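You operate a simulated robot arm through the tools that you are given. There is no shell and no other tool. Be economical: measure what you need, move in short steps, check, and stop when the job is done.

You run a simulated robot arm. Do the job below in one go: nothing can be reset, and whatever is moved stays where it is left.

TASK
Take the trial clip off the test wheel and close the blower up.
Fine: leave it unplugged; blue clip back on its rack; guard shut, then damper shut. Where these are worked on the way, their far stop is far enough and under half their travel is too little: inlet guard.

It is judged by the outcome, as a careful person would: the job done as asked, and still so three seconds after it is handed in. It fails if anything else is knocked over, pushed out of place, dropped, spilled or broken.

THE ROBOT
A 6-joint arm with a fingered hand on a trunk, on a base that drives. Base frame: it is fixed to the floor where the robot stands at the start and does not move with it; the origin is under the middle of the robot, x ahead of it, y to its left, z up; the surface under the hand at the start is at about z = 0.746. Readings come in m, degrees, newtons and seconds.
With the tool pointing down near the work surface it reaches from about 0.42 to 0.82 m from the robot's upright axis, wherever it stands. Its first joint turns from -166.0 to 166.0 degrees. Places, roughly: inlet guard [0.5, 0.1, 0.9]; place on the rack of the blue clip [0.7, -0.4, 1.1]; place on the yellow vane edge [0.6, 0.1, 1]; test damper lever [0.5, -0.2, 1]; test switch [0.6, -0.4, 0.9]. Payload 4 kg.
Tool frame: the origin (TCP) lies between the finger pads and is the grasp point; the fingertips stand 0.02 m ahead of it; z points along the fingers, y is the line along which they close. The gripper opens to 0.14 m. The gripper's body begins 0.054 m behind the TCP. The gripper is a hand of 3 fingers: y runs from the thumb to the fingers, the wrist lies at [0, 0, -0.215] in the tool frame, and closing takes about 1.5 s.
Orientation is told as [roll, pitch, yaw] about the base's x, y, z axes, in that order, counted from this pose: with the fingers straight down and closing along the base's y, the tool's x points along the base's -x, its y along +y and its z along -z.

THE INTERFACE
- The arm moves only by the tool arm_command. Its argument "targets" is a list of rows, each a list of 2 entries, a list of its own where there are three numbers: the shift along the base's x, y, z in units of 250 mm (1.0 is 250 mm), then the turn, a rotation vector about the base's x, y, z in units of 60 degrees (1.0 is 60 degrees). In form: [[[tx, ty, tz], [wx, wy, wz]], ...]. A call has 1 to 10 rows; each row is the pose to reach, as a shift and turn from the pose commanded when the call began. "jaw" is the opening in per cent of the stroke, from 0 (shut) to 100 (fully open), set as the call begins (left out, the last holds). A call with a number of a shift or a turn outside -1 to 1 is refused whole. Each row takes 0.2 s and may step no farther than 0.05 m and 8.6 degrees from the row before; otherwise, or with a gripper value out of range, the whole call is refused. Where a pose cannot be reached the arm comes as near as it can. A force on the tool above 90 N (or 10 N above the force at the start of the call, whichever is more), or a blocked arm, ends the call early, and 0.2 s more pass. Each finger travels about 0.045 m/s and halts on what it meets, pressing with about 31 N; the grip force reading is that of the motor and also rises with nothing between the fingers. The clock runs only during rows and for 0.2 s after the last one: add rows that repeat a pose to give the fingers time. The reply holds the time, the measured pose of the TCP, the force on the tool along the base axes, the opening and the grip force, in the units named above and with some noise, with the torque about the TCP (base axes, N m) and any sound that the robot's microphone picked up.
- Cameras (640 x 400 px; columns grow to the right, rows downward): "scene" is now at [0.0514, 0.1385, 1.4625]; the picture's right is [-0.59, -0.81, 0.00], its down [-0.52, 0.38, -0.77] and it looks along [0.62, -0.45, -0.64] (base axes); focal length 214 px, centre (320, 200). "wrist" rides on the gripper at [0.074, -0.043, -0.079] in the tool frame; the picture's right is [0.50, 0.87, 0.00], its down [-0.59, 0.34, -0.73] and it looks along [-0.64, 0.37, 0.68] (tool axes); focal length 275 px, centre (320, 200). There is no depth. A picture from a camera that has moved, and an enlarged one, comes with that camera's place and axes in the base frame and with its lens.
- grab_frame(camera): a new picture of that camera. No time passes.
- raise_lower(by): slides the trunk up (or, below 0, down) by that many m; the arm and the scene camera ride with it, the base frame stays. It gives what a move gives, with no picture.
- roll_base(legs): drives the robot by 1 to 6 legs, each [ahead, left, turn to the left] in m, m and degrees, along the robot's own axes; the way and the turn of a leg run together, so that a leg with both is an arc; at most 1.5 m and 180 degrees a leg. The arm and the cameras ride along, it lands a little off, and it stops where it bumps. It gives what a move gives.
- set_fingers(finger1, finger2, thumb_bend): sets how far each is bent, from 0 (flat) to 1 (curled in); at 0.3 the hand is open as for a grip, at 0.7 the pads meet at the TCP. One left out holds its place. A second passes; each finger stops where it meets its share of the squeeze, and holds until it gets a number again. A gripper value or a shape takes the hand back. It gives what a move gives, with no picture; readings hold the bend of each and the force on the fingers (four entries, about 0 where the hand has none), thumb and palm.
- hand_shape(shape): the hand has 3 fingers and takes this shape, open, in about a second: jaw (thumb against the fingers, like two jaws); tri (thumb and two fingers); tip (a fingertip pinch); poke (one finger out to press); point (the index stretched); flat (the hand flat); cup (the hand cupped); fist (a fist). The gripper value then closes the fingers along that shape, each until it touches; the sizes above hold for jaw. It gives what a move gives, with no picture.
- pan_tilt(pan, tilt): turns the head with the scene camera to pan (to the left, within 120 degrees either way) and tilt (down, from -29 to 69), counted from straight ahead of the robot. It gives what a move gives.
- inspect(camera, box): a new picture of the part [left, top, right, bottom] of that camera's present view, enlarged. No time passes.
- hand_in(): hands the job in; it is judged then, once.

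Work in short steps. Places have to be worked out from the pictures, the camera data and where the tool is seen: move nearer, look again, correct. Check each grasp and each placing, and mend what went wrong. You have 120 turns and 82 pictures in all, those below and enlarged ones among them. Open the gripper and draw the arm clear of the work before you hand the job in, unless the task says otherwise; then end with one line.

The tools are called after "Emit:" as name(argument=value, ...) on one line, values as JSON. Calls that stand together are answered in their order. arm_command: Moves the arm, as the interface text tells. Its arguments: {"type":"object","properties":{"targets":{"type":"array","items":{"type":"array"}},"jaw":{"type":"number"}},"required":["targets"]} The other tools are called the same way: raise_lower (by) slides the trunk up or down; hand_shape (shape) gives the hand a shape; set_fingers (finger1, finger2, thumb_bend) moves the fingers one by one; roll_base (legs) drives the base; pan_tilt (pan, tilt) turns the head that bears the scene camera; grab_frame (camera) takes a picture; inspect (camera, box) takes an enlarged picture of a part of a camera's view; hand_in () hands the job in.

At the start:

```text
clock: 0.0
position: [0.481, 0.079, 1.3732]
tcp_rot: [0.0, 0.1, 0.0]
ft_force: [-1.0, 0.9, 0.6]
moment: [0.03, 0.0, 0.0]
grip_width: 0.1401
gripper_force: 0.0
shape: jaw
bend: [0.3, 0.3, 0.3]
finger forces: [0.1, 0.0, 0.0, 0.0, 0.0, 0.0]
trunk travel left (down, up): [-0.05, 0.54]
robot x, y, heading: [0.0016, 0.0012, 0.1]
head pan, tilt: [-36.1, 39.6]
```

scene: 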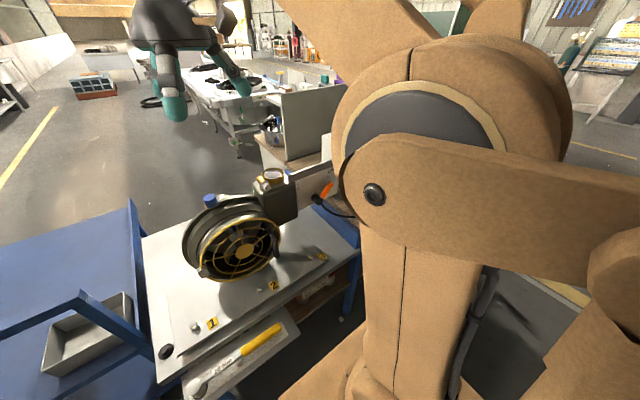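
wrist: 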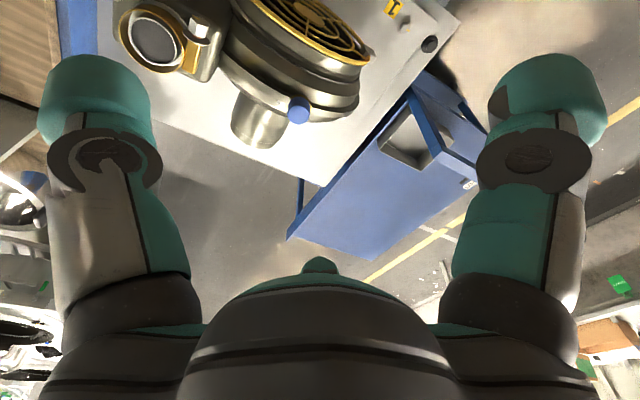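

The scene shows a blower with a yellow guard on a bench. I'll look closer at it and also at the right side by turning the head.

Emit:
inspect(camera="scene", box=[140, 140, 360, 300])

Emit:
inspect(camera="wrist", box=[80, 0, 480, 200])

```text
2.50 times, centred on (250, 220) of scene
camera zoom: at [0.0514, 0.1385, 1.4625], right [-0.59, -0.81, 0.0], down [-0.52, 0.38, -0.77], along [0.62, -0.45, -0.64], focal length 536 px, centre (495, 150)
```

zoom: 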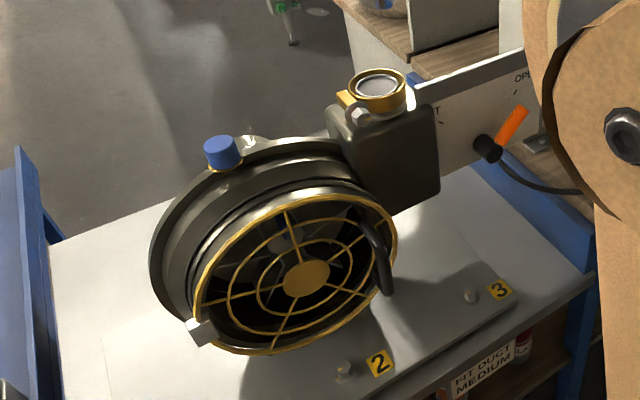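

```text
1.60 times, centred on (280, 100) of wrist
camera zoom: at [0.4081, 0.0377, 1.4539], right [-0.5, 0.87, 0.0], down [0.59, 0.34, 0.73], along [0.64, 0.37, -0.68], focal length 440 px, centre (384, 360)
```

zoom: 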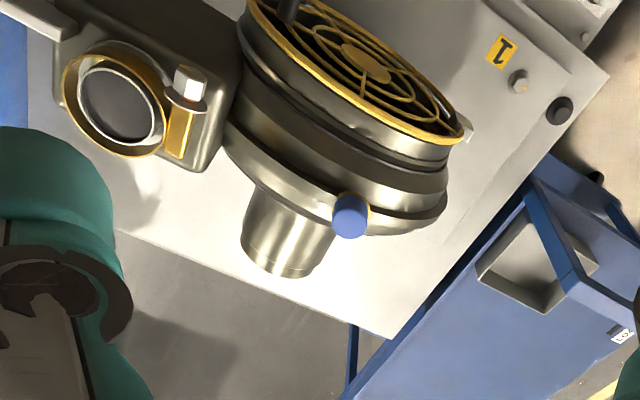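

The guard seems shut, with handle on its right and hinge left. I'll turn the head to see the switch, damper lever and rack.

Emit:
pan_tilt(pan=-15, tilt=40)

Emit:
grab_frame(camera="scene")

Emit:
pan_tilt(pan=-75, tilt=45)

Emit:
grab_frame(camera="scene")

```text
clock: 0.8
position: [0.481, 0.0799, 1.3741]
tcp_rot: [0.1, -0.2, -0.1]
ft_force: [0.6, 0.6, -1.0]
moment: [0.0, 0.03, 0.0]
grip_width: 0.1401
gripper_force: 0.1
shape: jaw
bend: [0.3, 0.3, 0.3]
finger forces: [0.0, 0.0, 0.0, 0.1, 0.0, 0.1]
trunk travel left (down, up): [-0.05, 0.54]
robot x, y, heading: [0.0007, -0.0002, 0.1]
head pan, tilt: [-15.0, 40.0]
```

```text
77 pictures are left
camera scene: at [0.0646, 0.1667, 1.4619], right [-0.26, -0.97, 0.0], down [-0.62, 0.17, -0.77], along [0.74, -0.2, -0.64], focal length 214 px, centre (320, 200)
```

scene: 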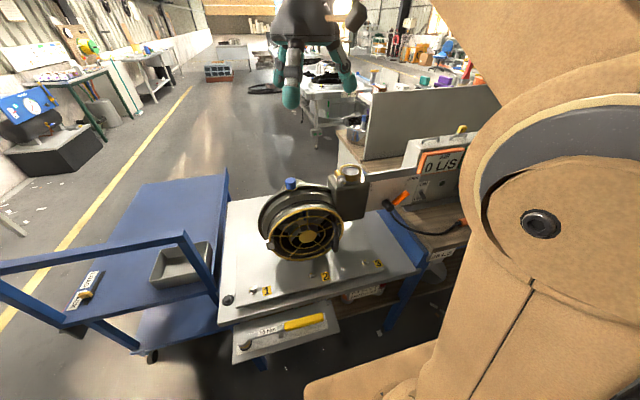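

```text
clock: 2.1
position: [0.4812, 0.08, 1.3733]
tcp_rot: [0.0, 0.0, -0.2]
ft_force: [-0.5, 0.3, 0.2]
moment: [-0.02, -0.01, 0.03]
grip_width: 0.14
gripper_force: 0.0
shape: jaw
bend: [0.3, 0.3, 0.3]
finger forces: [0.0, 0.0, 0.0, 0.0, 0.0, 0.0]
trunk travel left (down, up): [-0.05, 0.54]
robot x, y, heading: [-0.003, 0.0046, 0.0]
head pan, tilt: [-75.0, 45.0]
```

```text
76 pictures are left
camera scene: at [0.0036, 0.1102, 1.4546], right [-0.97, -0.26, 0.0], down [-0.18, 0.68, -0.71], along [0.18, -0.68, -0.71], focal length 214 px, centre (320, 200)
```

scene: 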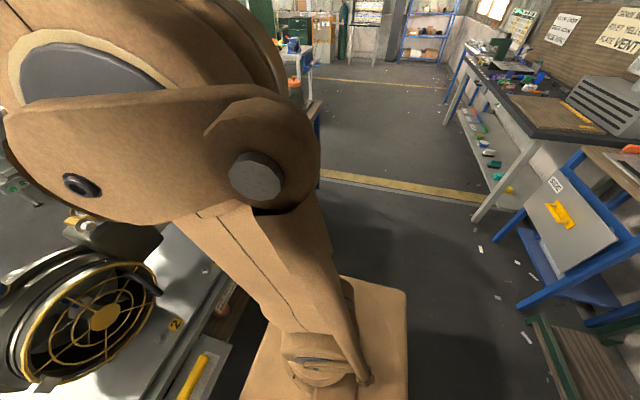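

The arm blocks the right side, so I'll move the hand to the right at height and use the wrist camera.

Emit:
arm_command(targets=[[[-0.05, -0.2, 0], [0, 0, 0]], [[-0.1, -0.4, 0], [0, 0, 0]], [[-0.15, -0.6, 0], [0, 0, 0]], [[-0.2, -0.8, 0], [0, 0, 0]], [[-0.2, -1, 0], [0, 0, 0]]])

Emit:
arm_command(targets=[[[0, -0.2, 0], [0, 0, 0]], [[0, -0.4, 0], [0, 0, 0]], [[0, -0.6, 0], [0, 0, 0]], [[0, -0.8, 0], [0, 0, 0]], [[0, -1, 0], [0, 0, 0]]])

Emit:
grab_frame(camera="wrist")

Emit:
pan_tilt(pan=-25, tilt=35)

Emit:
grab_frame(camera="scene")

```text
refused: row 1 steps farther than a row can; nothing moved
```

```text
clock: 3.4
position: [0.4844, -0.1743, 1.3729]
tcp_rot: [0.0, 0.0, -0.1]
ft_force: [-0.6, 0.4, 1.0]
moment: [0.0, 0.0, -0.04]
grip_width: 0.1399
gripper_force: 0.1
shape: jaw
bend: [0.3, 0.3, 0.3]
finger forces: [0.0, 0.0, 0.0, 0.1, 0.1, 0.0]
trunk travel left (down, up): [-0.05, 0.54]
robot x, y, heading: [-0.0014, -0.0015, 0.1]
head pan, tilt: [-75.0, 45.0]
```

```text
75 pictures are left
camera wrist: at [0.4116, -0.216, 1.4536], right [-0.5, 0.87, 0.0], down [0.59, 0.34, 0.73], along [0.64, 0.37, -0.68], focal length 275 px, centre (320, 200)
```

wrist: 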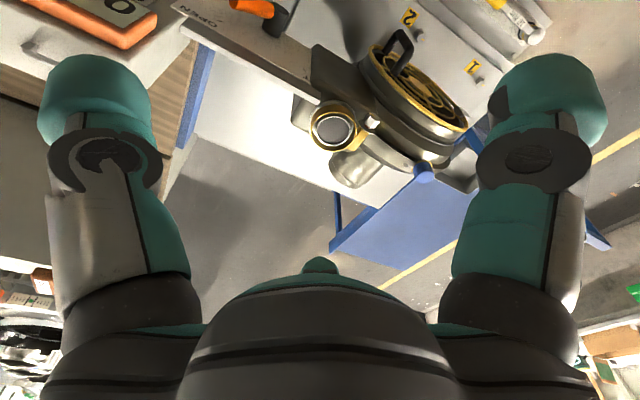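

```text
clock: 4.5
position: [0.484, -0.1735, 1.3742]
tcp_rot: [0.1, -0.1, -0.1]
ft_force: [0.1, 0.3, 0.2]
moment: [0.01, -0.03, -0.02]
grip_width: 0.14
gripper_force: 0.1
shape: jaw
bend: [0.3, 0.3, 0.3]
finger forces: [0.0, 0.0, 0.0, 0.0, 0.0, 0.0]
trunk travel left (down, up): [-0.05, 0.54]
robot x, y, heading: [0.0014, 0.0041, -0.0]
head pan, tilt: [-25.0, 35.0]
```

```text
74 pictures are left
camera scene: at [0.0623, 0.1513, 1.4694], right [-0.42, -0.91, 0.0], down [-0.52, 0.24, -0.82], along [0.74, -0.35, -0.57], focal length 214 px, centre (320, 200)
```

scene: 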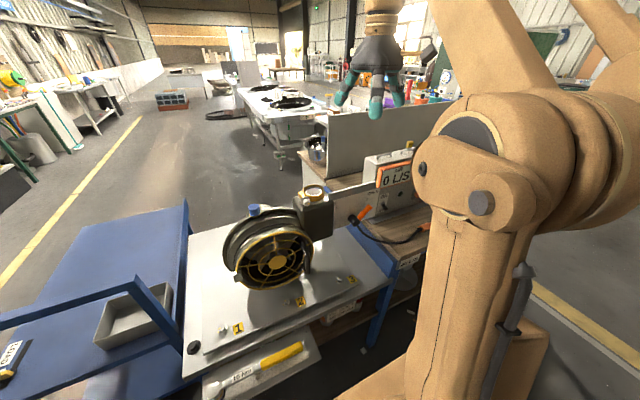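

The blue knob triangulates to about (0.606, 0.116, 1.076), matching the vane-edge place. Zooming in on the blower and the panel.

Emit:
inspect(camera="scene", box=[210, 180, 340, 300])

Emit:
inspect(camera="scene", box=[320, 130, 440, 270])

Emit:
inspect(camera="wrist", box=[280, 0, 520, 200])

```text
3.33 times, centred on (275, 240) of scene
camera zoom: at [0.0623, 0.1513, 1.4694], right [-0.42, -0.91, 0.0], down [-0.52, 0.24, -0.82], along [0.74, -0.35, -0.57], focal length 715 px, centre (470, 67)
```

zoom: 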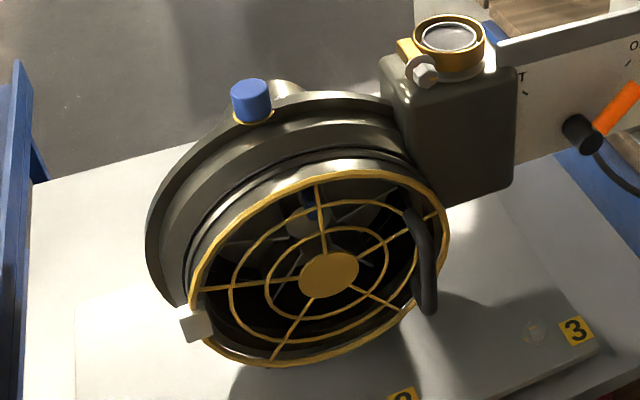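

```text
2.86 times, centred on (380, 200) of scene
camera zoom: at [0.0623, 0.1513, 1.4694], right [-0.42, -0.91, 0.0], down [-0.52, 0.24, -0.82], along [0.74, -0.35, -0.57], focal length 613 px, centre (149, 200)
```

zoom: 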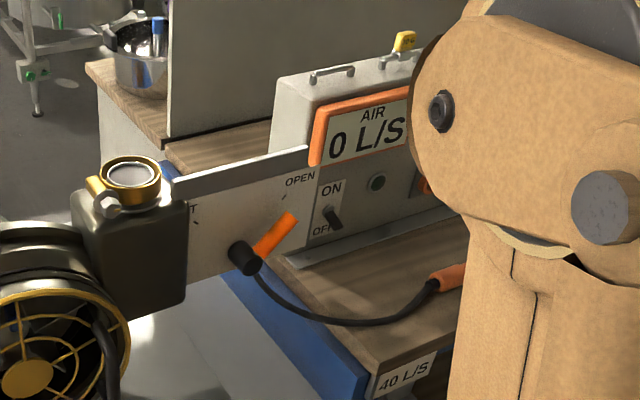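

```text
2.00 times, centred on (400, 100) of wrist
camera zoom: at [0.4113, -0.2143, 1.4539], right [-0.5, 0.87, 0.0], down [0.59, 0.34, 0.73], along [0.64, 0.37, -0.68], focal length 551 px, centre (160, 400)
```

zoom: 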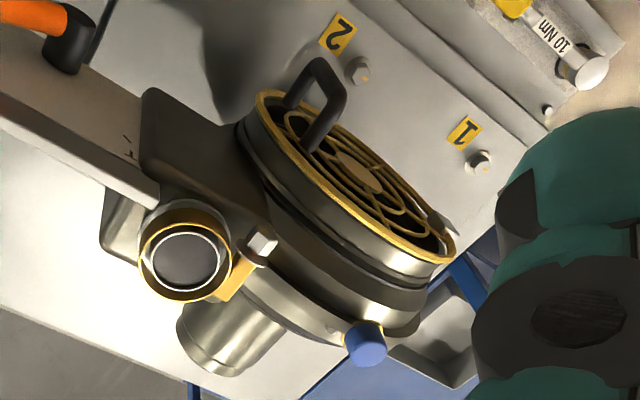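

Guard plane is about x=0.53, centre (0.53,0.09,0.90), hinge at y≈0.22, handle bar near (0.48,0,0.91), so it swings towards me and to the left. Next I look at the panel and rack with the wrist camera from further right.

Emit:
arm_command(targets=[[[0, -0.2, 0], [0, 0, 0]], [[0, -0.4, 0], [0, 0, 0]], [[0, -0.6, 0], [0, 0, 0]], [[0, -0.8, 0], [0, 0, 0]], [[0, -1, 0], [0, 0, 0]]])

Emit:
grab_frame(camera="wrist")

```text
clock: 5.7
position: [0.463, -0.3839, 1.3448]
tcp_rot: [-0.1, 0.0, 0.0]
ft_force: [0.2, 1.0, -1.0]
moment: [-0.04, 0.01, 0.01]
grip_width: 0.1401
gripper_force: 0.1
shape: jaw
bend: [0.3, 0.3, 0.3]
finger forces: [0.0, 0.0, 0.0, 0.1, 0.1, 0.0]
out of reach, approached as far as the arm can: row 3, 4, 5
trunk travel left (down, up): [-0.05, 0.54]
robot x, y, heading: [-0.0013, 0.0014, -0.2]
head pan, tilt: [-25.0, 35.0]
```

```text
70 pictures are left
camera wrist: at [0.3895, -0.4261, 1.4254], right [-0.5, 0.87, 0.0], down [0.59, 0.34, 0.73], along [0.64, 0.37, -0.68], focal length 275 px, centre (320, 200)
```

wrist: 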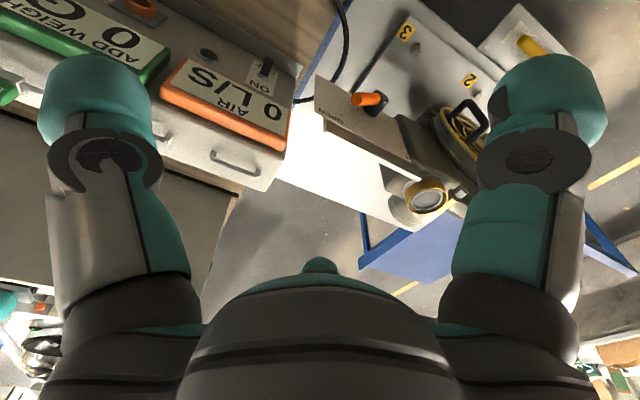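

The base must reposition anyway; I'll back up 0.3 m, shift right, and look with the head camera.

Emit:
roll_base(legs=[[-0.3, 0, 0], [0, -0.5, 0]])

Emit:
pan_tilt(pan=0, tilt=25)

Emit:
grab_frame(camera="scene")

```text
clock: 10.3
position: [0.1678, -0.8851, 1.3433]
tcp_rot: [0.0, 0.0, 0.3]
ft_force: [-0.6, 0.4, -0.4]
moment: [0.0, 0.02, -0.01]
grip_width: 0.14
gripper_force: 0.1
shape: jaw
bend: [0.3, 0.3, 0.3]
finger forces: [0.1, 0.1, 0.1, 0.0, 0.1, 0.0]
trunk travel left (down, up): [-0.05, 0.54]
robot x, y, heading: [-0.299, -0.5014, 0.2]
head pan, tilt: [-25.0, 35.0]
```

```text
clock: 11.2
position: [0.1679, -0.885, 1.3447]
tcp_rot: [0.0, 0.0, 0.3]
ft_force: [-0.6, 0.7, -0.2]
moment: [0.03, 0.01, 0.02]
grip_width: 0.1401
gripper_force: 0.0
shape: jaw
bend: [0.3, 0.3, 0.3]
finger forces: [0.0, 0.0, 0.0, 0.0, 0.0, 0.0]
trunk travel left (down, up): [-0.05, 0.54]
robot x, y, heading: [-0.2966, -0.5003, 0.3]
head pan, tilt: [0.0, 25.0]
```

```text
69 pictures are left
camera scene: at [-0.224, -0.3124, 1.4852], right [0.0, -1.0, 0.0], down [-0.42, 0.0, -0.91], along [0.91, 0.0, -0.42], focal length 214 px, centre (320, 200)
```

scene: 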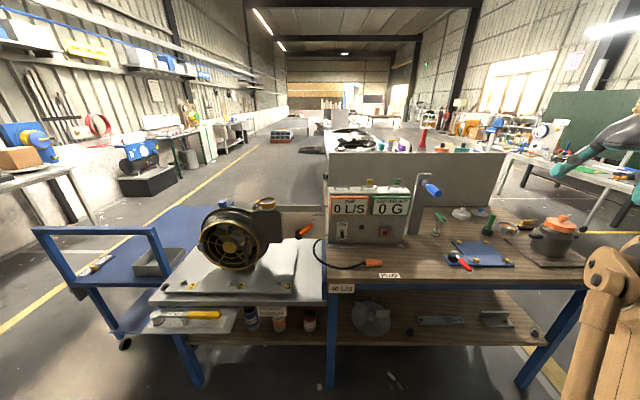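

Very clear view now. Enlarging the panel/rack and the blower.

Emit:
inspect(camera="scene", box=[310, 165, 530, 300])

Emit:
inspect(camera="scene", box=[185, 185, 335, 285])

```text
2.91 times, centred on (420, 232) of scene
camera zoom: at [-0.224, -0.3124, 1.4852], right [0.0, -1.0, 0.0], down [-0.42, 0.0, -0.91], along [0.91, 0.0, -0.42], focal length 624 px, centre (29, 106)
```

zoom: 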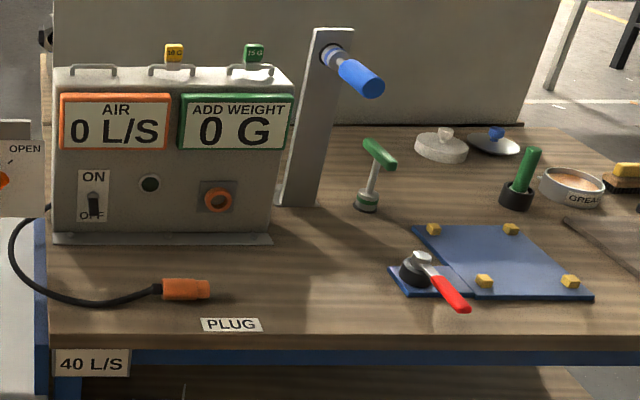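

```text
4.00 times, centred on (260, 235) of scene
camera zoom: at [-0.224, -0.3124, 1.4852], right [0.0, -1.0, 0.0], down [-0.42, 0.0, -0.91], along [0.91, 0.0, -0.42], focal length 858 px, centre (560, 60)
```

zoom: 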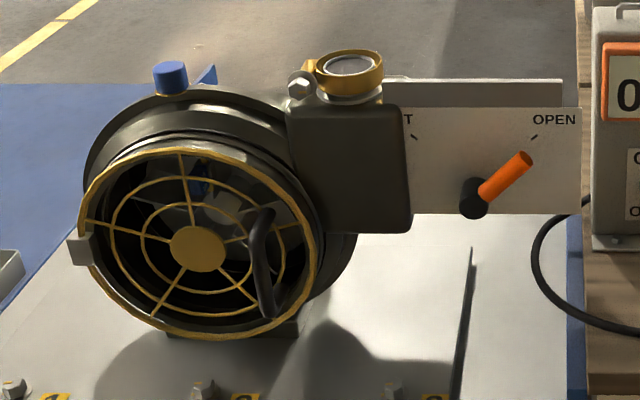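

The rack is the row of bails on the tester box: the left is empty, then yellow 10 g and green 15 g. Blue clip seems to sit behind the guard. Zooming further on both.

Emit:
inspect(camera="scene", box=[325, 170, 415, 230])

Emit:
inspect(camera="scene", box=[200, 205, 275, 275])

```text
6.67 times, centred on (370, 200) of scene
camera zoom: at [-0.224, -0.3124, 1.4852], right [0.0, -1.0, 0.0], down [-0.42, 0.0, -0.91], along [0.91, 0.0, -0.42], focal length 1430 px, centre (-13, 200)
```

zoom: 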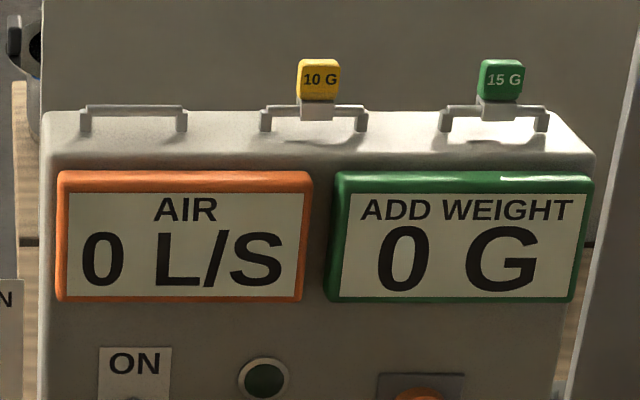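

```text
5.71 times, centred on (238, 240) of scene
camera zoom: at [-0.224, -0.3124, 1.4852], right [0.0, -1.0, 0.0], down [-0.42, 0.0, -0.91], along [0.91, 0.0, -0.42], focal length 1226 px, centre (791, -29)
```

zoom: 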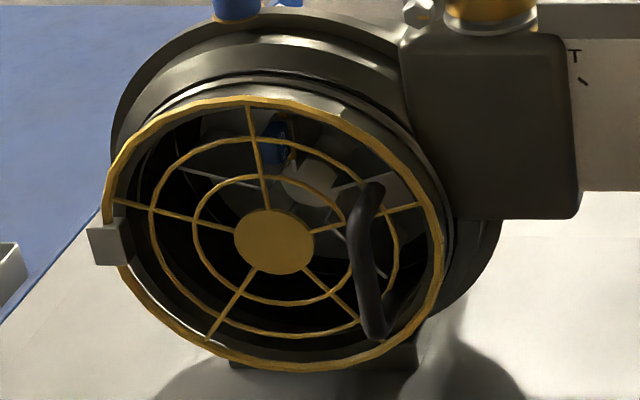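

The blue clip is behind the guard at about (0.6,0.094,0.955); its rack bar is at about (0.75,-0.42,1.10). I'll drive in front of the blower, staying 0.3 m back, then bring the hand to centre.

Emit:
roll_base(legs=[[0, 0.5, 0]])

Emit:
arm_command(targets=[[[0, 0.2, 0], [0, 0, 0]], [[0, 0.4, 0], [0, 0, 0]], [[0, 0.6, 0], [0, 0, 0]], [[0, 0.8, 0], [0, 0, 0]], [[0, 1, 0], [0, 0, 0]]])

Emit:
arm_command(targets=[[[0, 0.1, 0], [0, -0.14, 0]], [[0, 0.2, 0], [0, -0.28, 0]], [[0, 0.3, 0], [0, -0.42, 0]], [[0, 0.35, 0], [0, -0.56, 0]], [[0, 0.35, 0], [0, -0.7, 0]], [[0, 0.35, 0], [0, -0.84, 0]], [[0, 0.35, 0], [0, -0.98, 0]]])

```text
clock: 14.2
position: [0.1645, -0.3763, 1.345]
tcp_rot: [0.0, 0.1, 0.4]
ft_force: [0.4, 0.2, -0.5]
moment: [-0.02, 0.03, 0.02]
grip_width: 0.1399
gripper_force: 0.1
shape: jaw
bend: [0.3, 0.3, 0.3]
finger forces: [0.0, 0.0, 0.0, 0.0, 0.0, 0.0]
trunk travel left (down, up): [-0.05, 0.54]
robot x, y, heading: [-0.2985, 0.0056, 0.5]
head pan, tilt: [0.0, 25.0]
```

```text
clock: 15.4
position: [0.1644, -0.1264, 1.3428]
tcp_rot: [-0.1, 0.0, 0.3]
ft_force: [-0.9, 0.3, 0.4]
moment: [0.01, 0.0, 0.01]
grip_width: 0.1396
gripper_force: 0.0
shape: jaw
bend: [0.3, 0.3, 0.3]
finger forces: [0.1, 0.0, 0.1, 0.1, 0.1, 0.0]
trunk travel left (down, up): [-0.05, 0.54]
robot x, y, heading: [-0.2962, 0.0074, 0.3]
head pan, tilt: [0.0, 25.0]
```

```text
clock: 17.0
position: [0.1651, -0.0388, 1.3447]
tcp_rot: [-0.8, -59.0, 0.8]
ft_force: [-0.5, 1.2, 0.1]
moment: [0.01, 0.05, 0.01]
grip_width: 0.1399
gripper_force: 0.1
shape: jaw
bend: [0.3, 0.3, 0.3]
finger forces: [0.0, 0.1, 0.1, 0.0, 0.0, 0.0]
trunk travel left (down, up): [-0.05, 0.54]
robot x, y, heading: [-0.3039, 0.0089, 0.5]
head pan, tilt: [0.0, 25.0]
```

Pitching works. Continue to horizontal while lowering toward handle height, staying short at x≈0.2.

Emit:
arm_command(targets=[[[0, 0, -0.18], [0, -0.13, 0]], [[0, 0, -0.36], [0, -0.26, 0]], [[0, 0, -0.54], [0, -0.39, 0]], [[0, 0, -0.72], [0, -0.51, 0]], [[0, 0.1, -0.88], [0, -0.51, 0]], [[0.1, 0.15, -1], [0, -0.51, 0]]])

Emit:
arm_command(targets=[[[0, 0, -0.18], [0, 0, 0]], [[0, 0, -0.36], [0, 0, 0]], [[0, 0, -0.54], [0, 0, 0]], [[0.1, 0, -0.7], [0, 0, 0]]])

Emit:
grab_frame(camera="wrist")

Emit:
grab_frame(camera="scene")

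```text
clock: 18.4
position: [0.1901, -0.0029, 1.0925]
tcp_rot: [-39.1, -89.2, 38.9]
ft_force: [-0.2, 0.6, 0.2]
moment: [-0.02, 0.03, -0.05]
grip_width: 0.1401
gripper_force: 0.0
shape: jaw
bend: [0.3, 0.3, 0.3]
finger forces: [0.0, 0.0, 0.1, 0.1, 0.1, 0.0]
out of reach, approached as far as the arm can: row 4
trunk travel left (down, up): [-0.05, 0.54]
robot x, y, heading: [-0.2977, 0.0048, 0.6]
head pan, tilt: [0.0, 25.0]
```

```text
clock: 19.4
position: [0.2738, -0.0005, 1.0502]
tcp_rot: [-28.6, -89.1, 28.6]
ft_force: [0.7, -0.2, 0.7]
moment: [0.01, -0.01, 0.02]
grip_width: 0.1401
gripper_force: 0.0
shape: jaw
bend: [0.3, 0.3, 0.3]
finger forces: [0.0, 0.1, 0.0, 0.0, 0.0, 0.1]
out of reach, approached as far as the arm can: row 1, 2, 3, 4
trunk travel left (down, up): [-0.05, 0.54]
robot x, y, heading: [-0.3039, 0.0087, 0.3]
head pan, tilt: [0.0, 25.0]
```

```text
64 pictures are left
camera wrist: at [0.1953, -0.0425, 0.9793], right [-0.01, 0.86, -0.51], down [-0.73, 0.34, 0.6], along [0.69, 0.37, 0.62], focal length 275 px, centre (320, 200)
```

wrist: 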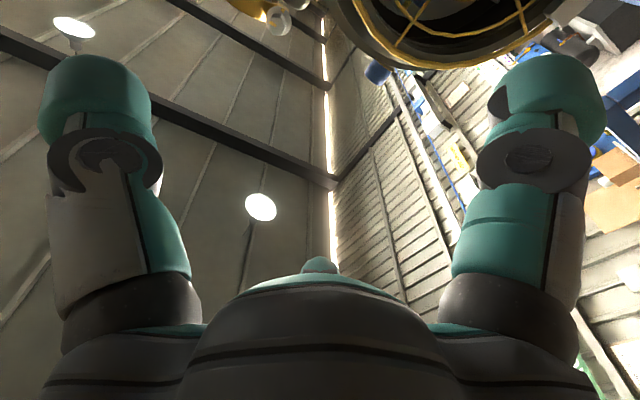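

```text
63 pictures are left
camera scene: at [-0.2247, 0.1955, 1.485], right [0.01, -1.0, 0.0], down [-0.42, 0.0, -0.91], along [0.91, 0.01, -0.42], focal length 214 px, centre (320, 200)
```

scene: 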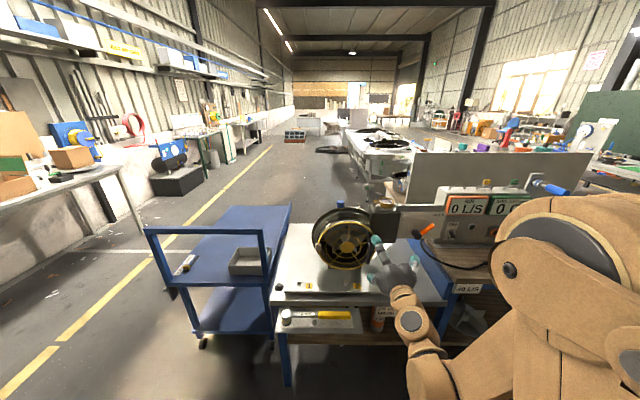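

Low and close is out of reach; I need more radius. Backing up 0.08 m and then extending toward the handle bar, estimated at (0.48,-0.005, 0.87–0.97).

Emit:
roll_base(legs=[[-0.08, 0, 0]])

Emit:
arm_command(targets=[[[0.18, 0, 0], [0, 0, 0]], [[0.36, 0, -0.05], [0, 0, 0]], [[0.54, 0, -0.15], [0, 0, 0]], [[0.65, 0, -0.3], [0, 0, 0]], [[0.7, 0, -0.46], [0, 0, 0]], [[0.7, 0, -0.52], [0, 0, 0]]])

Emit:
grab_frame(camera="wrist")

```text
clock: 20.4
position: [0.1893, -0.0013, 1.0523]
tcp_rot: [-32.7, -89.2, 32.7]
ft_force: [-0.5, 0.1, 0.1]
moment: [-0.01, 0.04, 0.01]
grip_width: 0.1404
gripper_force: 0.0
shape: jaw
bend: [0.3, 0.3, 0.3]
finger forces: [0.1, 0.0, 0.0, 0.1, 0.0, 0.1]
trunk travel left (down, up): [-0.05, 0.54]
robot x, y, heading: [-0.3861, 0.0048, 0.3]
head pan, tilt: [0.0, 25.0]
```

```text
refused: row 3 steps farther than a row can; nothing moved
```

```text
62 pictures are left
camera wrist: at [0.1098, -0.0433, 0.9808], right [-0.01, 0.86, -0.51], down [-0.73, 0.34, 0.59], along [0.69, 0.37, 0.62], focal length 275 px, centre (320, 200)
```

wrist: 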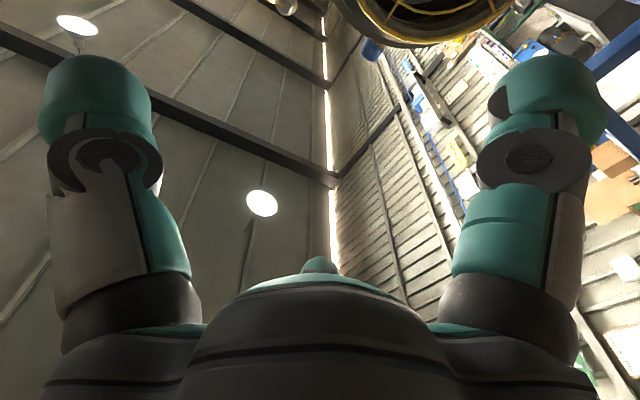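

One step was too long; resending with shorter steps.

Emit:
arm_command(targets=[[[0.18, 0, 0], [0, 0, 0]], [[0.36, 0, 0], [0, 0, 0]], [[0.53, 0, -0.05], [0, 0, 0]], [[0.63, 0, -0.2], [0, 0, 0]]])

```text
clock: 21.4
position: [0.3439, -0.0014, 1.0016]
tcp_rot: [-28.9, -89.1, 28.9]
ft_force: [0.1, 0.2, 0.5]
moment: [0.01, 0.05, -0.02]
grip_width: 0.1401
gripper_force: 0.2
shape: jaw
bend: [0.3, 0.3, 0.3]
finger forces: [0.0, 0.1, 0.0, 0.0, 0.0, 0.1]
trunk travel left (down, up): [-0.05, 0.54]
robot x, y, heading: [-0.3847, 0.006, 0.3]
head pan, tilt: [0.0, 25.0]
```

Commanded pose follows the measured one. Lowering to z≈0.915 and advancing to x≈0.40.

Emit:
arm_command(targets=[[[0.1, 0, -0.12], [0, 0, 0]], [[0.16, 0, -0.24], [0, 0, 0]], [[0.2, 0, -0.34], [0, 0, 0]]])

Emit:
grab_frame(camera="wrist")

Emit:
inspect(camera="scene", box=[280, 190, 440, 310])

```text
clock: 22.2
position: [0.3968, -0.001, 0.9172]
tcp_rot: [-29.6, -89.1, 29.5]
ft_force: [0.4, -0.3, 0.1]
moment: [0.0, -0.03, 0.02]
grip_width: 0.1401
gripper_force: 0.1
shape: jaw
bend: [0.3, 0.3, 0.3]
finger forces: [0.1, 0.0, 0.0, 0.0, 0.0, 0.0]
trunk travel left (down, up): [-0.05, 0.54]
robot x, y, heading: [-0.3828, 0.0038, 0.2]
head pan, tilt: [0.0, 25.0]
```

```text
61 pictures are left
camera wrist: at [0.3185, -0.0433, 0.8448], right [-0.01, 0.86, -0.51], down [-0.73, 0.34, 0.59], along [0.69, 0.37, 0.62], focal length 275 px, centre (320, 200)
```

wrist: 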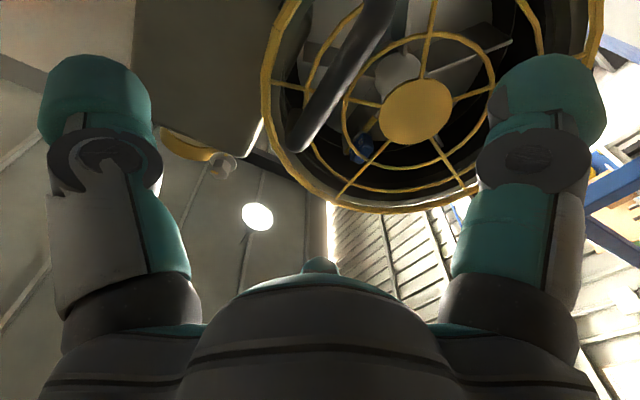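

```text
3.33 times, centred on (360, 250) of scene
camera zoom: at [-0.3098, 0.1949, 1.4852], right [0.01, -1.0, 0.0], down [-0.42, 0.0, -0.91], along [0.91, 0.01, -0.42], focal length 715 px, centre (187, 33)
```

zoom: 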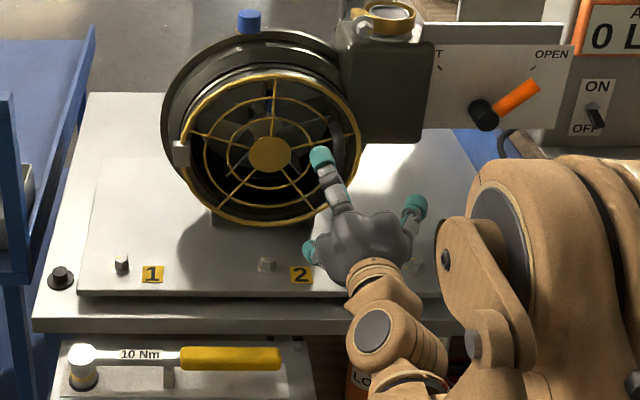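

Bar is at y≈0.002, z 0.86–0.96; hand centred. Advance to x≈0.475 and close on it.

Emit:
arm_command(targets=[[[0.1, 0.01, 0], [0, 0, 0]], [[0.2, 0.01, 0], [0, 0, 0]], [[0.3, 0.01, 0], [0, 0, 0]]])

Emit:
inspect(camera="scene", box=[280, 190, 440, 310])

Emit:
grab_frame(camera="wrist")

```text
clock: 23.1
position: [0.472, 0.0014, 0.9166]
tcp_rot: [-32.6, -89.2, 32.5]
ft_force: [0.2, -0.1, -0.4]
moment: [-0.03, 0.03, -0.04]
grip_width: 0.1398
gripper_force: 0.0
shape: jaw
bend: [0.3, 0.3, 0.3]
finger forces: [0.0, 0.0, 0.0, 0.0, 0.0, 0.0]
trunk travel left (down, up): [-0.05, 0.54]
robot x, y, heading: [-0.3811, 0.0035, 0.6]
head pan, tilt: [0.0, 25.0]
```

```text
3.33 times, centred on (360, 250) of scene
camera zoom: at [-0.3098, 0.1949, 1.4852], right [0.01, -1.0, 0.0], down [-0.42, 0.0, -0.91], along [0.91, 0.01, -0.42], focal length 715 px, centre (187, 33)
```

zoom: 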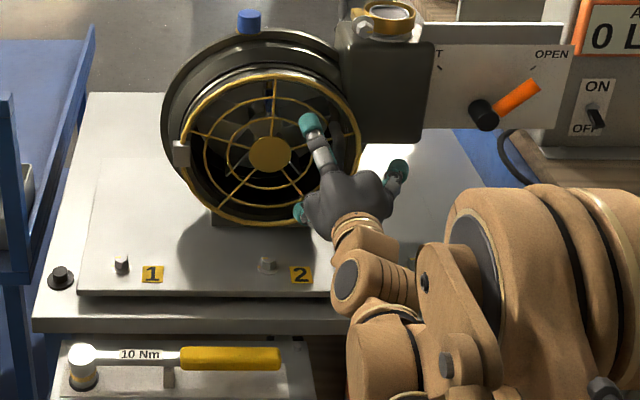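

```text
58 pictures are left
camera wrist: at [0.3935, -0.0406, 0.845], right [-0.01, 0.86, -0.51], down [-0.73, 0.34, 0.59], along [0.69, 0.37, 0.62], focal length 275 px, centre (320, 200)
```

wrist: 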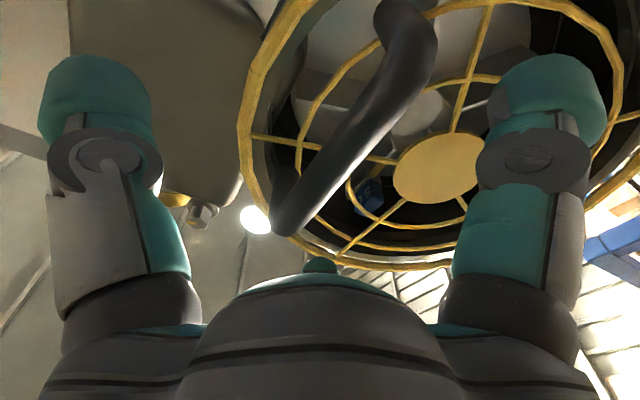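

Bar may be slightly further than TCP (x≈0.49–0.50). Advance 15 mm more and close the hand.

Emit:
arm_command(targets=[[[0.03, 0.02, 0], [0, 0, 0]], [[0.06, 0.03, 0], [0, 0, 0]]])

Emit:
arm_command(targets=[[[0, 0, 0], [0, 0, 0]], [[0, 0, 0], [0, 0, 0]], [[0, 0, 0], [0, 0, 0]], [[0, 0, 0], [0, 0, 0]], [[0, 0, 0], [0, 0, 0]], [[0, 0, 0], [0, 0, 0]], [[0, 0, 0], [0, 0, 0]], [[0, 0, 0], [0, 0, 0]]], jaw=0)

Emit:
grab_frame(camera="wrist")

```text
clock: 23.6
position: [0.486, 0.0073, 0.9166]
tcp_rot: [-32.8, -89.2, 32.9]
ft_force: [0.0, 1.2, 0.3]
moment: [0.0, 0.02, -0.02]
grip_width: 0.1398
gripper_force: 0.0
shape: jaw
bend: [0.3, 0.3, 0.3]
finger forces: [0.1, 0.1, 0.0, 0.0, 0.0, 0.1]
trunk travel left (down, up): [-0.05, 0.54]
robot x, y, heading: [-0.3803, 0.0012, 0.8]
head pan, tilt: [0.0, 25.0]
```

```text
clock: 25.4
position: [0.4861, 0.0079, 0.917]
tcp_rot: [-30.6, -89.1, 30.7]
ft_force: [0.9, -1.1, 0.1]
moment: [-0.02, 0.02, 0.08]
grip_width: 0.017
gripper_force: 31.0
shape: jaw
bend: [0.84, 0.84, 0.57]
finger forces: [9.5, 9.0, 0.0, 0.0, 23.4, 0.0]
trunk travel left (down, up): [-0.05, 0.54]
robot x, y, heading: [-0.3826, 0.0076, 0.5]
head pan, tilt: [0.0, 25.0]
```

```text
57 pictures are left
camera wrist: at [0.4081, -0.0344, 0.8447], right [-0.01, 0.86, -0.51], down [-0.73, 0.34, 0.59], along [0.69, 0.37, 0.62], focal length 275 px, centre (320, 200)
```

wrist: 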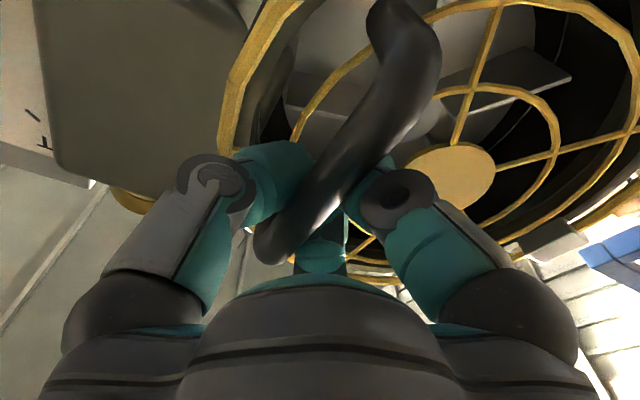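

Grip is firm on the bar (17 mm). Start swinging along the arc about the hinge (0.532,0.22), first 18°.

Emit:
arm_command(targets=[[[-0.093, 0.022, 0], [0, 0, -0.05]], [[-0.184, 0.055, 0], [0, 0, -0.1]], [[-0.27, 0.096, 0], [0, 0, -0.15]]])

Emit:
inspect(camera="scene", box=[280, 190, 440, 310])

```text
clock: 26.2
position: [0.4189, 0.0355, 0.915]
tcp_rot: [-32.2, -89.1, 23.5]
ft_force: [9.7, 13.4, -1.4]
moment: [0.08, -0.01, -0.26]
grip_width: 0.0166
gripper_force: 31.3
shape: jaw
bend: [0.84, 0.84, 0.59]
finger forces: [9.3, 6.5, 0.0, 0.0, 0.1, 0.0]
out of reach, approached as far as the arm can: row 1
trunk travel left (down, up): [-0.05, 0.54]
robot x, y, heading: [-0.3818, 0.0083, 0.6]
head pan, tilt: [0.0, 25.0]
```

```text
3.33 times, centred on (360, 250) of scene
camera zoom: at [-0.3087, 0.1969, 1.4848], right [0.01, -1.0, 0.0], down [-0.42, 0.0, -0.91], along [0.91, 0.01, -0.42], focal length 715 px, centre (187, 33)
```

zoom: 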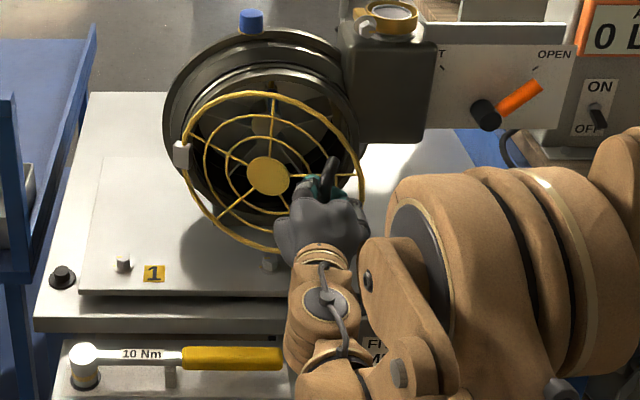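

The guard is swinging freely with modest force. Continue to about 54°.

Emit:
arm_command(targets=[[[-0.082, 0.05, 0], [0, 0, -0.05]], [[-0.158, 0.108, 0], [0, 0, -0.1]], [[-0.228, 0.175, 0], [0, 0, -0.15]], [[-0.289, 0.248, 0], [0, 0, -0.2]], [[-0.344, 0.327, 0], [0, 0, -0.25]], [[-0.389, 0.411, 0], [0, 0, -0.3]]])

Emit:
inspect(camera="scene", box=[260, 190, 440, 330])

```text
clock: 27.6
position: [0.3368, 0.1312, 0.9156]
tcp_rot: [-38.4, -88.9, 13.7]
ft_force: [35.5, 13.8, -1.9]
moment: [0.14, -0.24, -0.5]
grip_width: 0.0167
gripper_force: 31.4
shape: jaw
bend: [0.85, 0.85, 0.59]
finger forces: [21.3, 13.0, 0.0, 0.0, 0.0, 0.1]
trunk travel left (down, up): [-0.05, 0.54]
robot x, y, heading: [-0.3823, 0.0073, 0.6]
head pan, tilt: [0.0, 25.0]
stopped in row 6: the force on the tool passed its limit at 95 N (the readings are from after the stop); the commanded pose is now the measured one
```

```text
2.86 times, centred on (350, 260) of scene
camera zoom: at [-0.3025, 0.1974, 1.4844], right [0.01, -1.0, 0.0], down [-0.43, 0.0, -0.9], along [0.9, 0.01, -0.43], focal length 613 px, centre (234, 29)
```

zoom: 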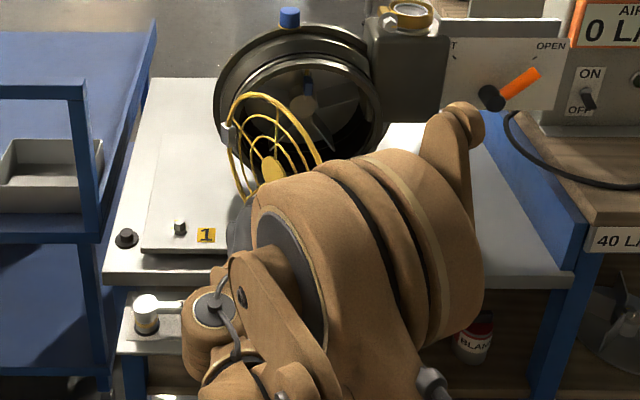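

The guard is at ~54°, strain from radius being 0.214 (fit gives hinge (0.533,0.216)). Continue with the corrected arc to ~84°.

Emit:
arm_command(targets=[[[-0.01, 0.084, 0], [0, 0, -0.05]], [[-0.036, 0.17, 0], [0, 0, -0.1]], [[-0.05, 0.259, 0], [0, 0, -0.15]], [[-0.054, 0.348, 0], [0, 0, -0.2]], [[-0.05, 0.438, 0], [0, 0, -0.25]]])

Emit:
grab_frame(camera="scene")

```text
clock: 28.8
position: [0.32, 0.2381, 0.9182]
tcp_rot: [-39.0, -89.1, -1.0]
ft_force: [10.7, -0.6, -4.3]
moment: [-0.02, -0.11, -0.11]
grip_width: 0.0167
gripper_force: 31.2
shape: jaw
bend: [0.85, 0.85, 0.59]
finger forces: [6.1, 3.7, 0.1, 0.0, 1.3, 0.1]
trunk travel left (down, up): [-0.05, 0.54]
robot x, y, heading: [-0.3832, 0.0036, 0.4]
head pan, tilt: [0.0, 25.0]
```

```text
54 pictures are left
camera scene: at [-0.3071, 0.1954, 1.485], right [0.01, -1.0, 0.0], down [-0.42, 0.0, -0.91], along [0.91, 0.01, -0.42], focal length 214 px, centre (320, 200)
```

scene: 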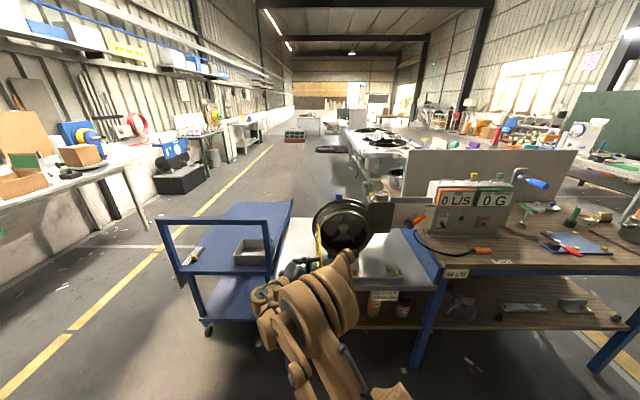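

Guard at ~84°. Swing another ~18° for clearance, stopping at resistance.

Emit:
arm_command(targets=[[[0.014, 0.089, 0], [0, 0, -0.05]], [[0.037, 0.175, 0], [0, 0, -0.1]], [[0.069, 0.259, 0], [0, 0, -0.15]]])

Emit:
inspect(camera="scene", box=[240, 180, 440, 320])

```text
clock: 29.6
position: [0.3361, 0.3018, 0.9192]
tcp_rot: [-39.1, -89.3, -10.0]
ft_force: [5.6, -1.6, -2.2]
moment: [0.0, -0.07, -0.05]
grip_width: 0.0165
gripper_force: 30.8
shape: jaw
bend: [0.85, 0.85, 0.59]
finger forces: [3.8, 1.9, 0.0, 0.0, 1.5, 0.0]
trunk travel left (down, up): [-0.05, 0.54]
robot x, y, heading: [-0.3822, 0.0047, 0.3]
head pan, tilt: [0.0, 25.0]
```

```text
2.86 times, centred on (340, 250) of scene
camera zoom: at [-0.3079, 0.1953, 1.4851], right [0.01, -1.0, 0.0], down [-0.42, 0.0, -0.91], along [0.91, 0.01, -0.42], focal length 613 px, centre (263, 57)
```

zoom: 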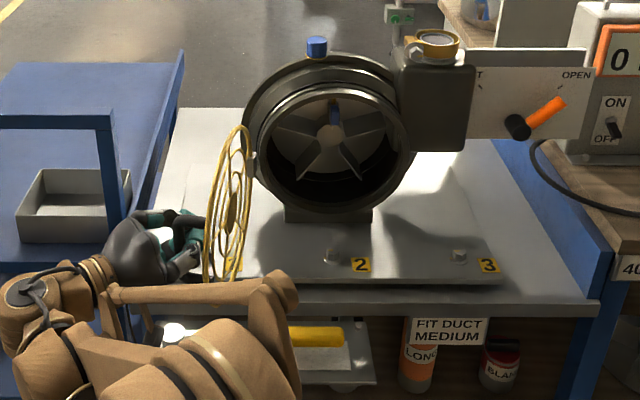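

Guard is at ~102°, well open. Open the fingers partly and back off along the finger axis (pointing about (0.65,-0.76)).

Emit:
arm_command(targets=[[[0, 0, 0], [0, 0, 0]], [[0, 0, 0], [0, 0, 0]], [[0, 0, 0], [0, 0, 0]], [[0, 0, 0], [0, 0, 0]], [[0, 0, 0], [0, 0, 0]]], jaw=40)

Emit:
arm_command(targets=[[[-0.065, 0.076, 0], [0, 0, 0]], [[-0.13, 0.152, 0], [0, 0, 0]], [[-0.2, 0.23, 0], [0, 0, 0]]])

Emit:
inspect(camera="scene", box=[240, 180, 440, 320])

```text
clock: 30.8
position: [0.3372, 0.3025, 0.92]
tcp_rot: [-39.9, -89.3, -9.1]
ft_force: [-0.6, 0.3, -0.6]
moment: [-0.02, -0.02, -0.03]
grip_width: 0.0557
gripper_force: 0.1
shape: jaw
bend: [0.38, 0.38, 0.37]
finger forces: [0.0, 0.0, 0.0, 0.0, 0.5, 0.1]
trunk travel left (down, up): [-0.05, 0.54]
robot x, y, heading: [-0.3794, 0.0067, 0.4]
head pan, tilt: [0.0, 25.0]
```

```text
clock: 31.6
position: [0.2857, 0.3617, 0.9173]
tcp_rot: [-39.7, -89.2, -9.3]
ft_force: [-0.2, 1.3, -0.5]
moment: [-0.01, 0.0, -0.04]
grip_width: 0.0558
gripper_force: 0.1
shape: jaw
bend: [0.38, 0.38, 0.37]
finger forces: [0.0, 0.1, 0.0, 0.0, 0.0, 0.1]
trunk travel left (down, up): [-0.05, 0.54]
robot x, y, heading: [-0.3838, 0.0079, 0.3]
head pan, tilt: [0.0, 25.0]
```

```text
2.86 times, centred on (340, 250) of scene
camera zoom: at [-0.3089, 0.1956, 1.4851], right [0.01, -1.0, 0.0], down [-0.42, 0.0, -0.91], along [0.91, 0.01, -0.42], focal length 613 px, centre (263, 57)
```

zoom: 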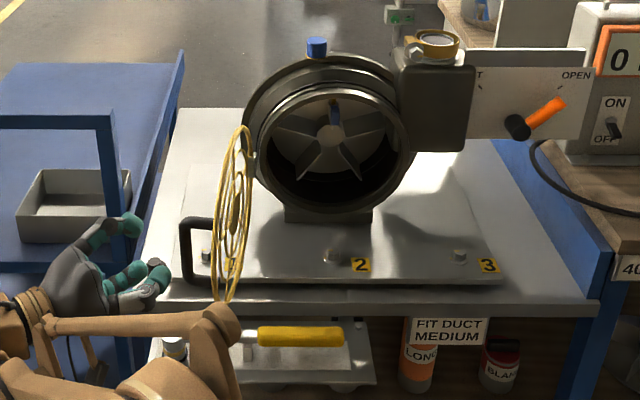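

Handle released, guard stays open. Lift the hand above guard level, then swing back to face the inlet.

Emit:
arm_command(targets=[[[-0.08, 0, 0.17], [0, 0, 0]], [[-0.12, 0, 0.34], [0, 0, 0]], [[-0.16, 0, 0.52], [0, 0, 0.1]], [[-0.18, 0, 0.7], [0, 0, 0.2]], [[-0.2, 0, 0.88], [0, 0, 0.3]]])

Emit:
arm_command(targets=[[[0, -0.17, 0], [0, 0, 0.1]], [[0, -0.34, 0], [0, 0, 0.2]], [[0.03, -0.52, 0], [0, 0, 0.3]], [[0.06, -0.7, 0], [0, 0, 0.4]], [[0.1, -0.88, 0], [0, 0, 0.5]], [[0.15, -1, 0], [0, 0, 0.52]]])

Emit:
inspect(camera="scene", box=[240, 180, 440, 320])

```text
clock: 32.8
position: [0.2357, 0.3629, 1.1403]
tcp_rot: [-38.3, -89.2, 7.2]
ft_force: [0.3, 0.7, 0.1]
moment: [0.01, 0.04, 0.02]
grip_width: 0.0558
gripper_force: 0.1
shape: jaw
bend: [0.38, 0.38, 0.37]
finger forces: [0.0, 0.0, 0.0, 0.1, 0.0, 0.0]
trunk travel left (down, up): [-0.05, 0.54]
robot x, y, heading: [-0.381, 0.0094, 0.5]
head pan, tilt: [0.0, 25.0]
```

```text
clock: 34.2
position: [0.2734, 0.1113, 1.139]
tcp_rot: [-35.7, -89.2, 35.9]
ft_force: [0.7, -0.7, 0.9]
moment: [0.0, 0.0, 0.01]
grip_width: 0.0561
gripper_force: 0.0
shape: jaw
bend: [0.38, 0.38, 0.37]
finger forces: [0.1, 0.1, 0.0, 0.0, 0.1, 0.1]
trunk travel left (down, up): [-0.05, 0.54]
robot x, y, heading: [-0.3807, 0.002, 0.5]
head pan, tilt: [0.0, 25.0]
```

```text
2.86 times, centred on (340, 250) of scene
camera zoom: at [-0.3089, 0.1949, 1.4852], right [0.01, -1.0, 0.0], down [-0.42, 0.0, -0.91], along [0.91, 0.01, -0.42], focal length 613 px, centre (263, 57)
```

zoom: 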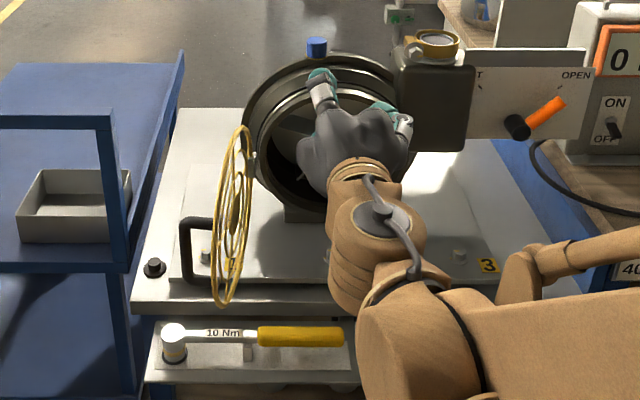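

Now lower in front of the inlet and look with the wrist camera.

Emit:
arm_command(targets=[[[0.1, 0, -0.14], [0, 0, 0]], [[0.2, 0, -0.28], [0, 0, 0]], [[0.3, -0.03, -0.42], [0, 0, 0]], [[0.34, -0.06, -0.58], [0, 0, 0]], [[0.34, -0.08, -0.74], [0, 0, 0]], [[0.34, -0.08, -0.84], [0, 0, 0]]])

Emit:
grab_frame(camera="wrist")

```text
clock: 35.6
position: [0.3583, 0.0892, 0.9258]
tcp_rot: [-38.1, -89.2, 38.4]
ft_force: [0.6, -0.3, 0.6]
moment: [-0.01, 0.01, 0.01]
grip_width: 0.0558
gripper_force: 0.1
shape: jaw
bend: [0.38, 0.38, 0.37]
finger forces: [0.0, 0.0, 0.0, 0.0, 0.0, 0.0]
trunk travel left (down, up): [-0.05, 0.54]
robot x, y, heading: [-0.3806, 0.0066, 0.3]
head pan, tilt: [0.0, 25.0]
```

```text
50 pictures are left
camera wrist: at [0.2803, 0.0476, 0.855], right [-0.01, 0.86, -0.51], down [-0.73, 0.34, 0.59], along [0.68, 0.38, 0.63], focal length 275 px, centre (320, 200)
```

wrist: 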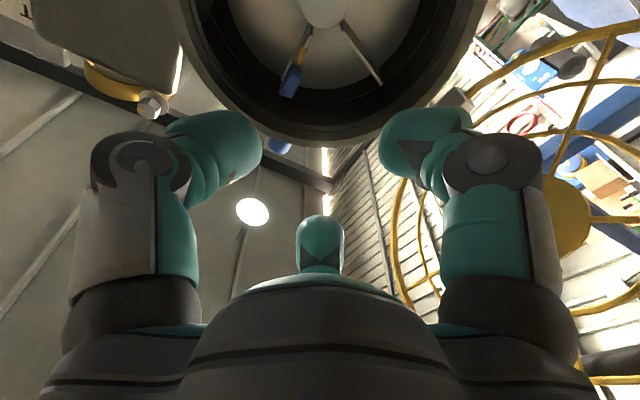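

Clip triangulates to (0.572, 0.090, 0.982). Enlarge for its shape and orientation.

Emit:
inspect(camera="wrist", box=[240, 0, 400, 140])

Emit:
inspect(camera="scene", box=[310, 195, 385, 260])

```text
2.86 times, centred on (320, 70) of wrist
camera zoom: at [0.2803, 0.0476, 0.855], right [-0.01, 0.86, -0.51], down [-0.73, 0.34, 0.59], along [0.68, 0.38, 0.63], focal length 786 px, centre (320, 571)
```

zoom: 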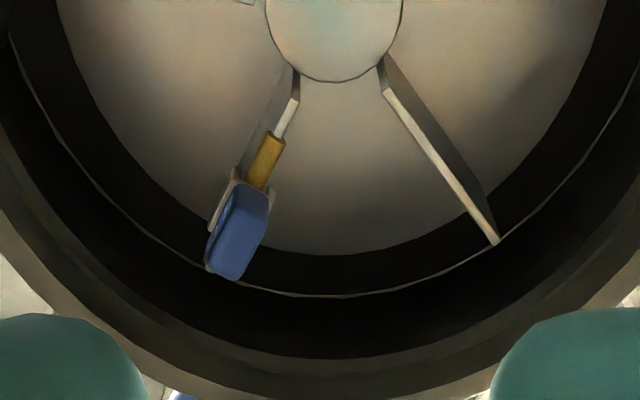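

```text
6.15 times, centred on (348, 228) of scene
camera zoom: at [-0.3086, 0.1952, 1.4852], right [0.01, -1.0, 0.0], down [-0.42, 0.0, -0.91], along [0.91, 0.01, -0.42], focal length 1320 px, centre (151, 31)
```

zoom: 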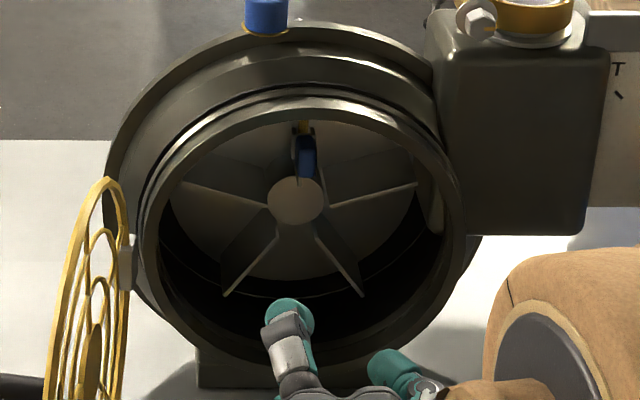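

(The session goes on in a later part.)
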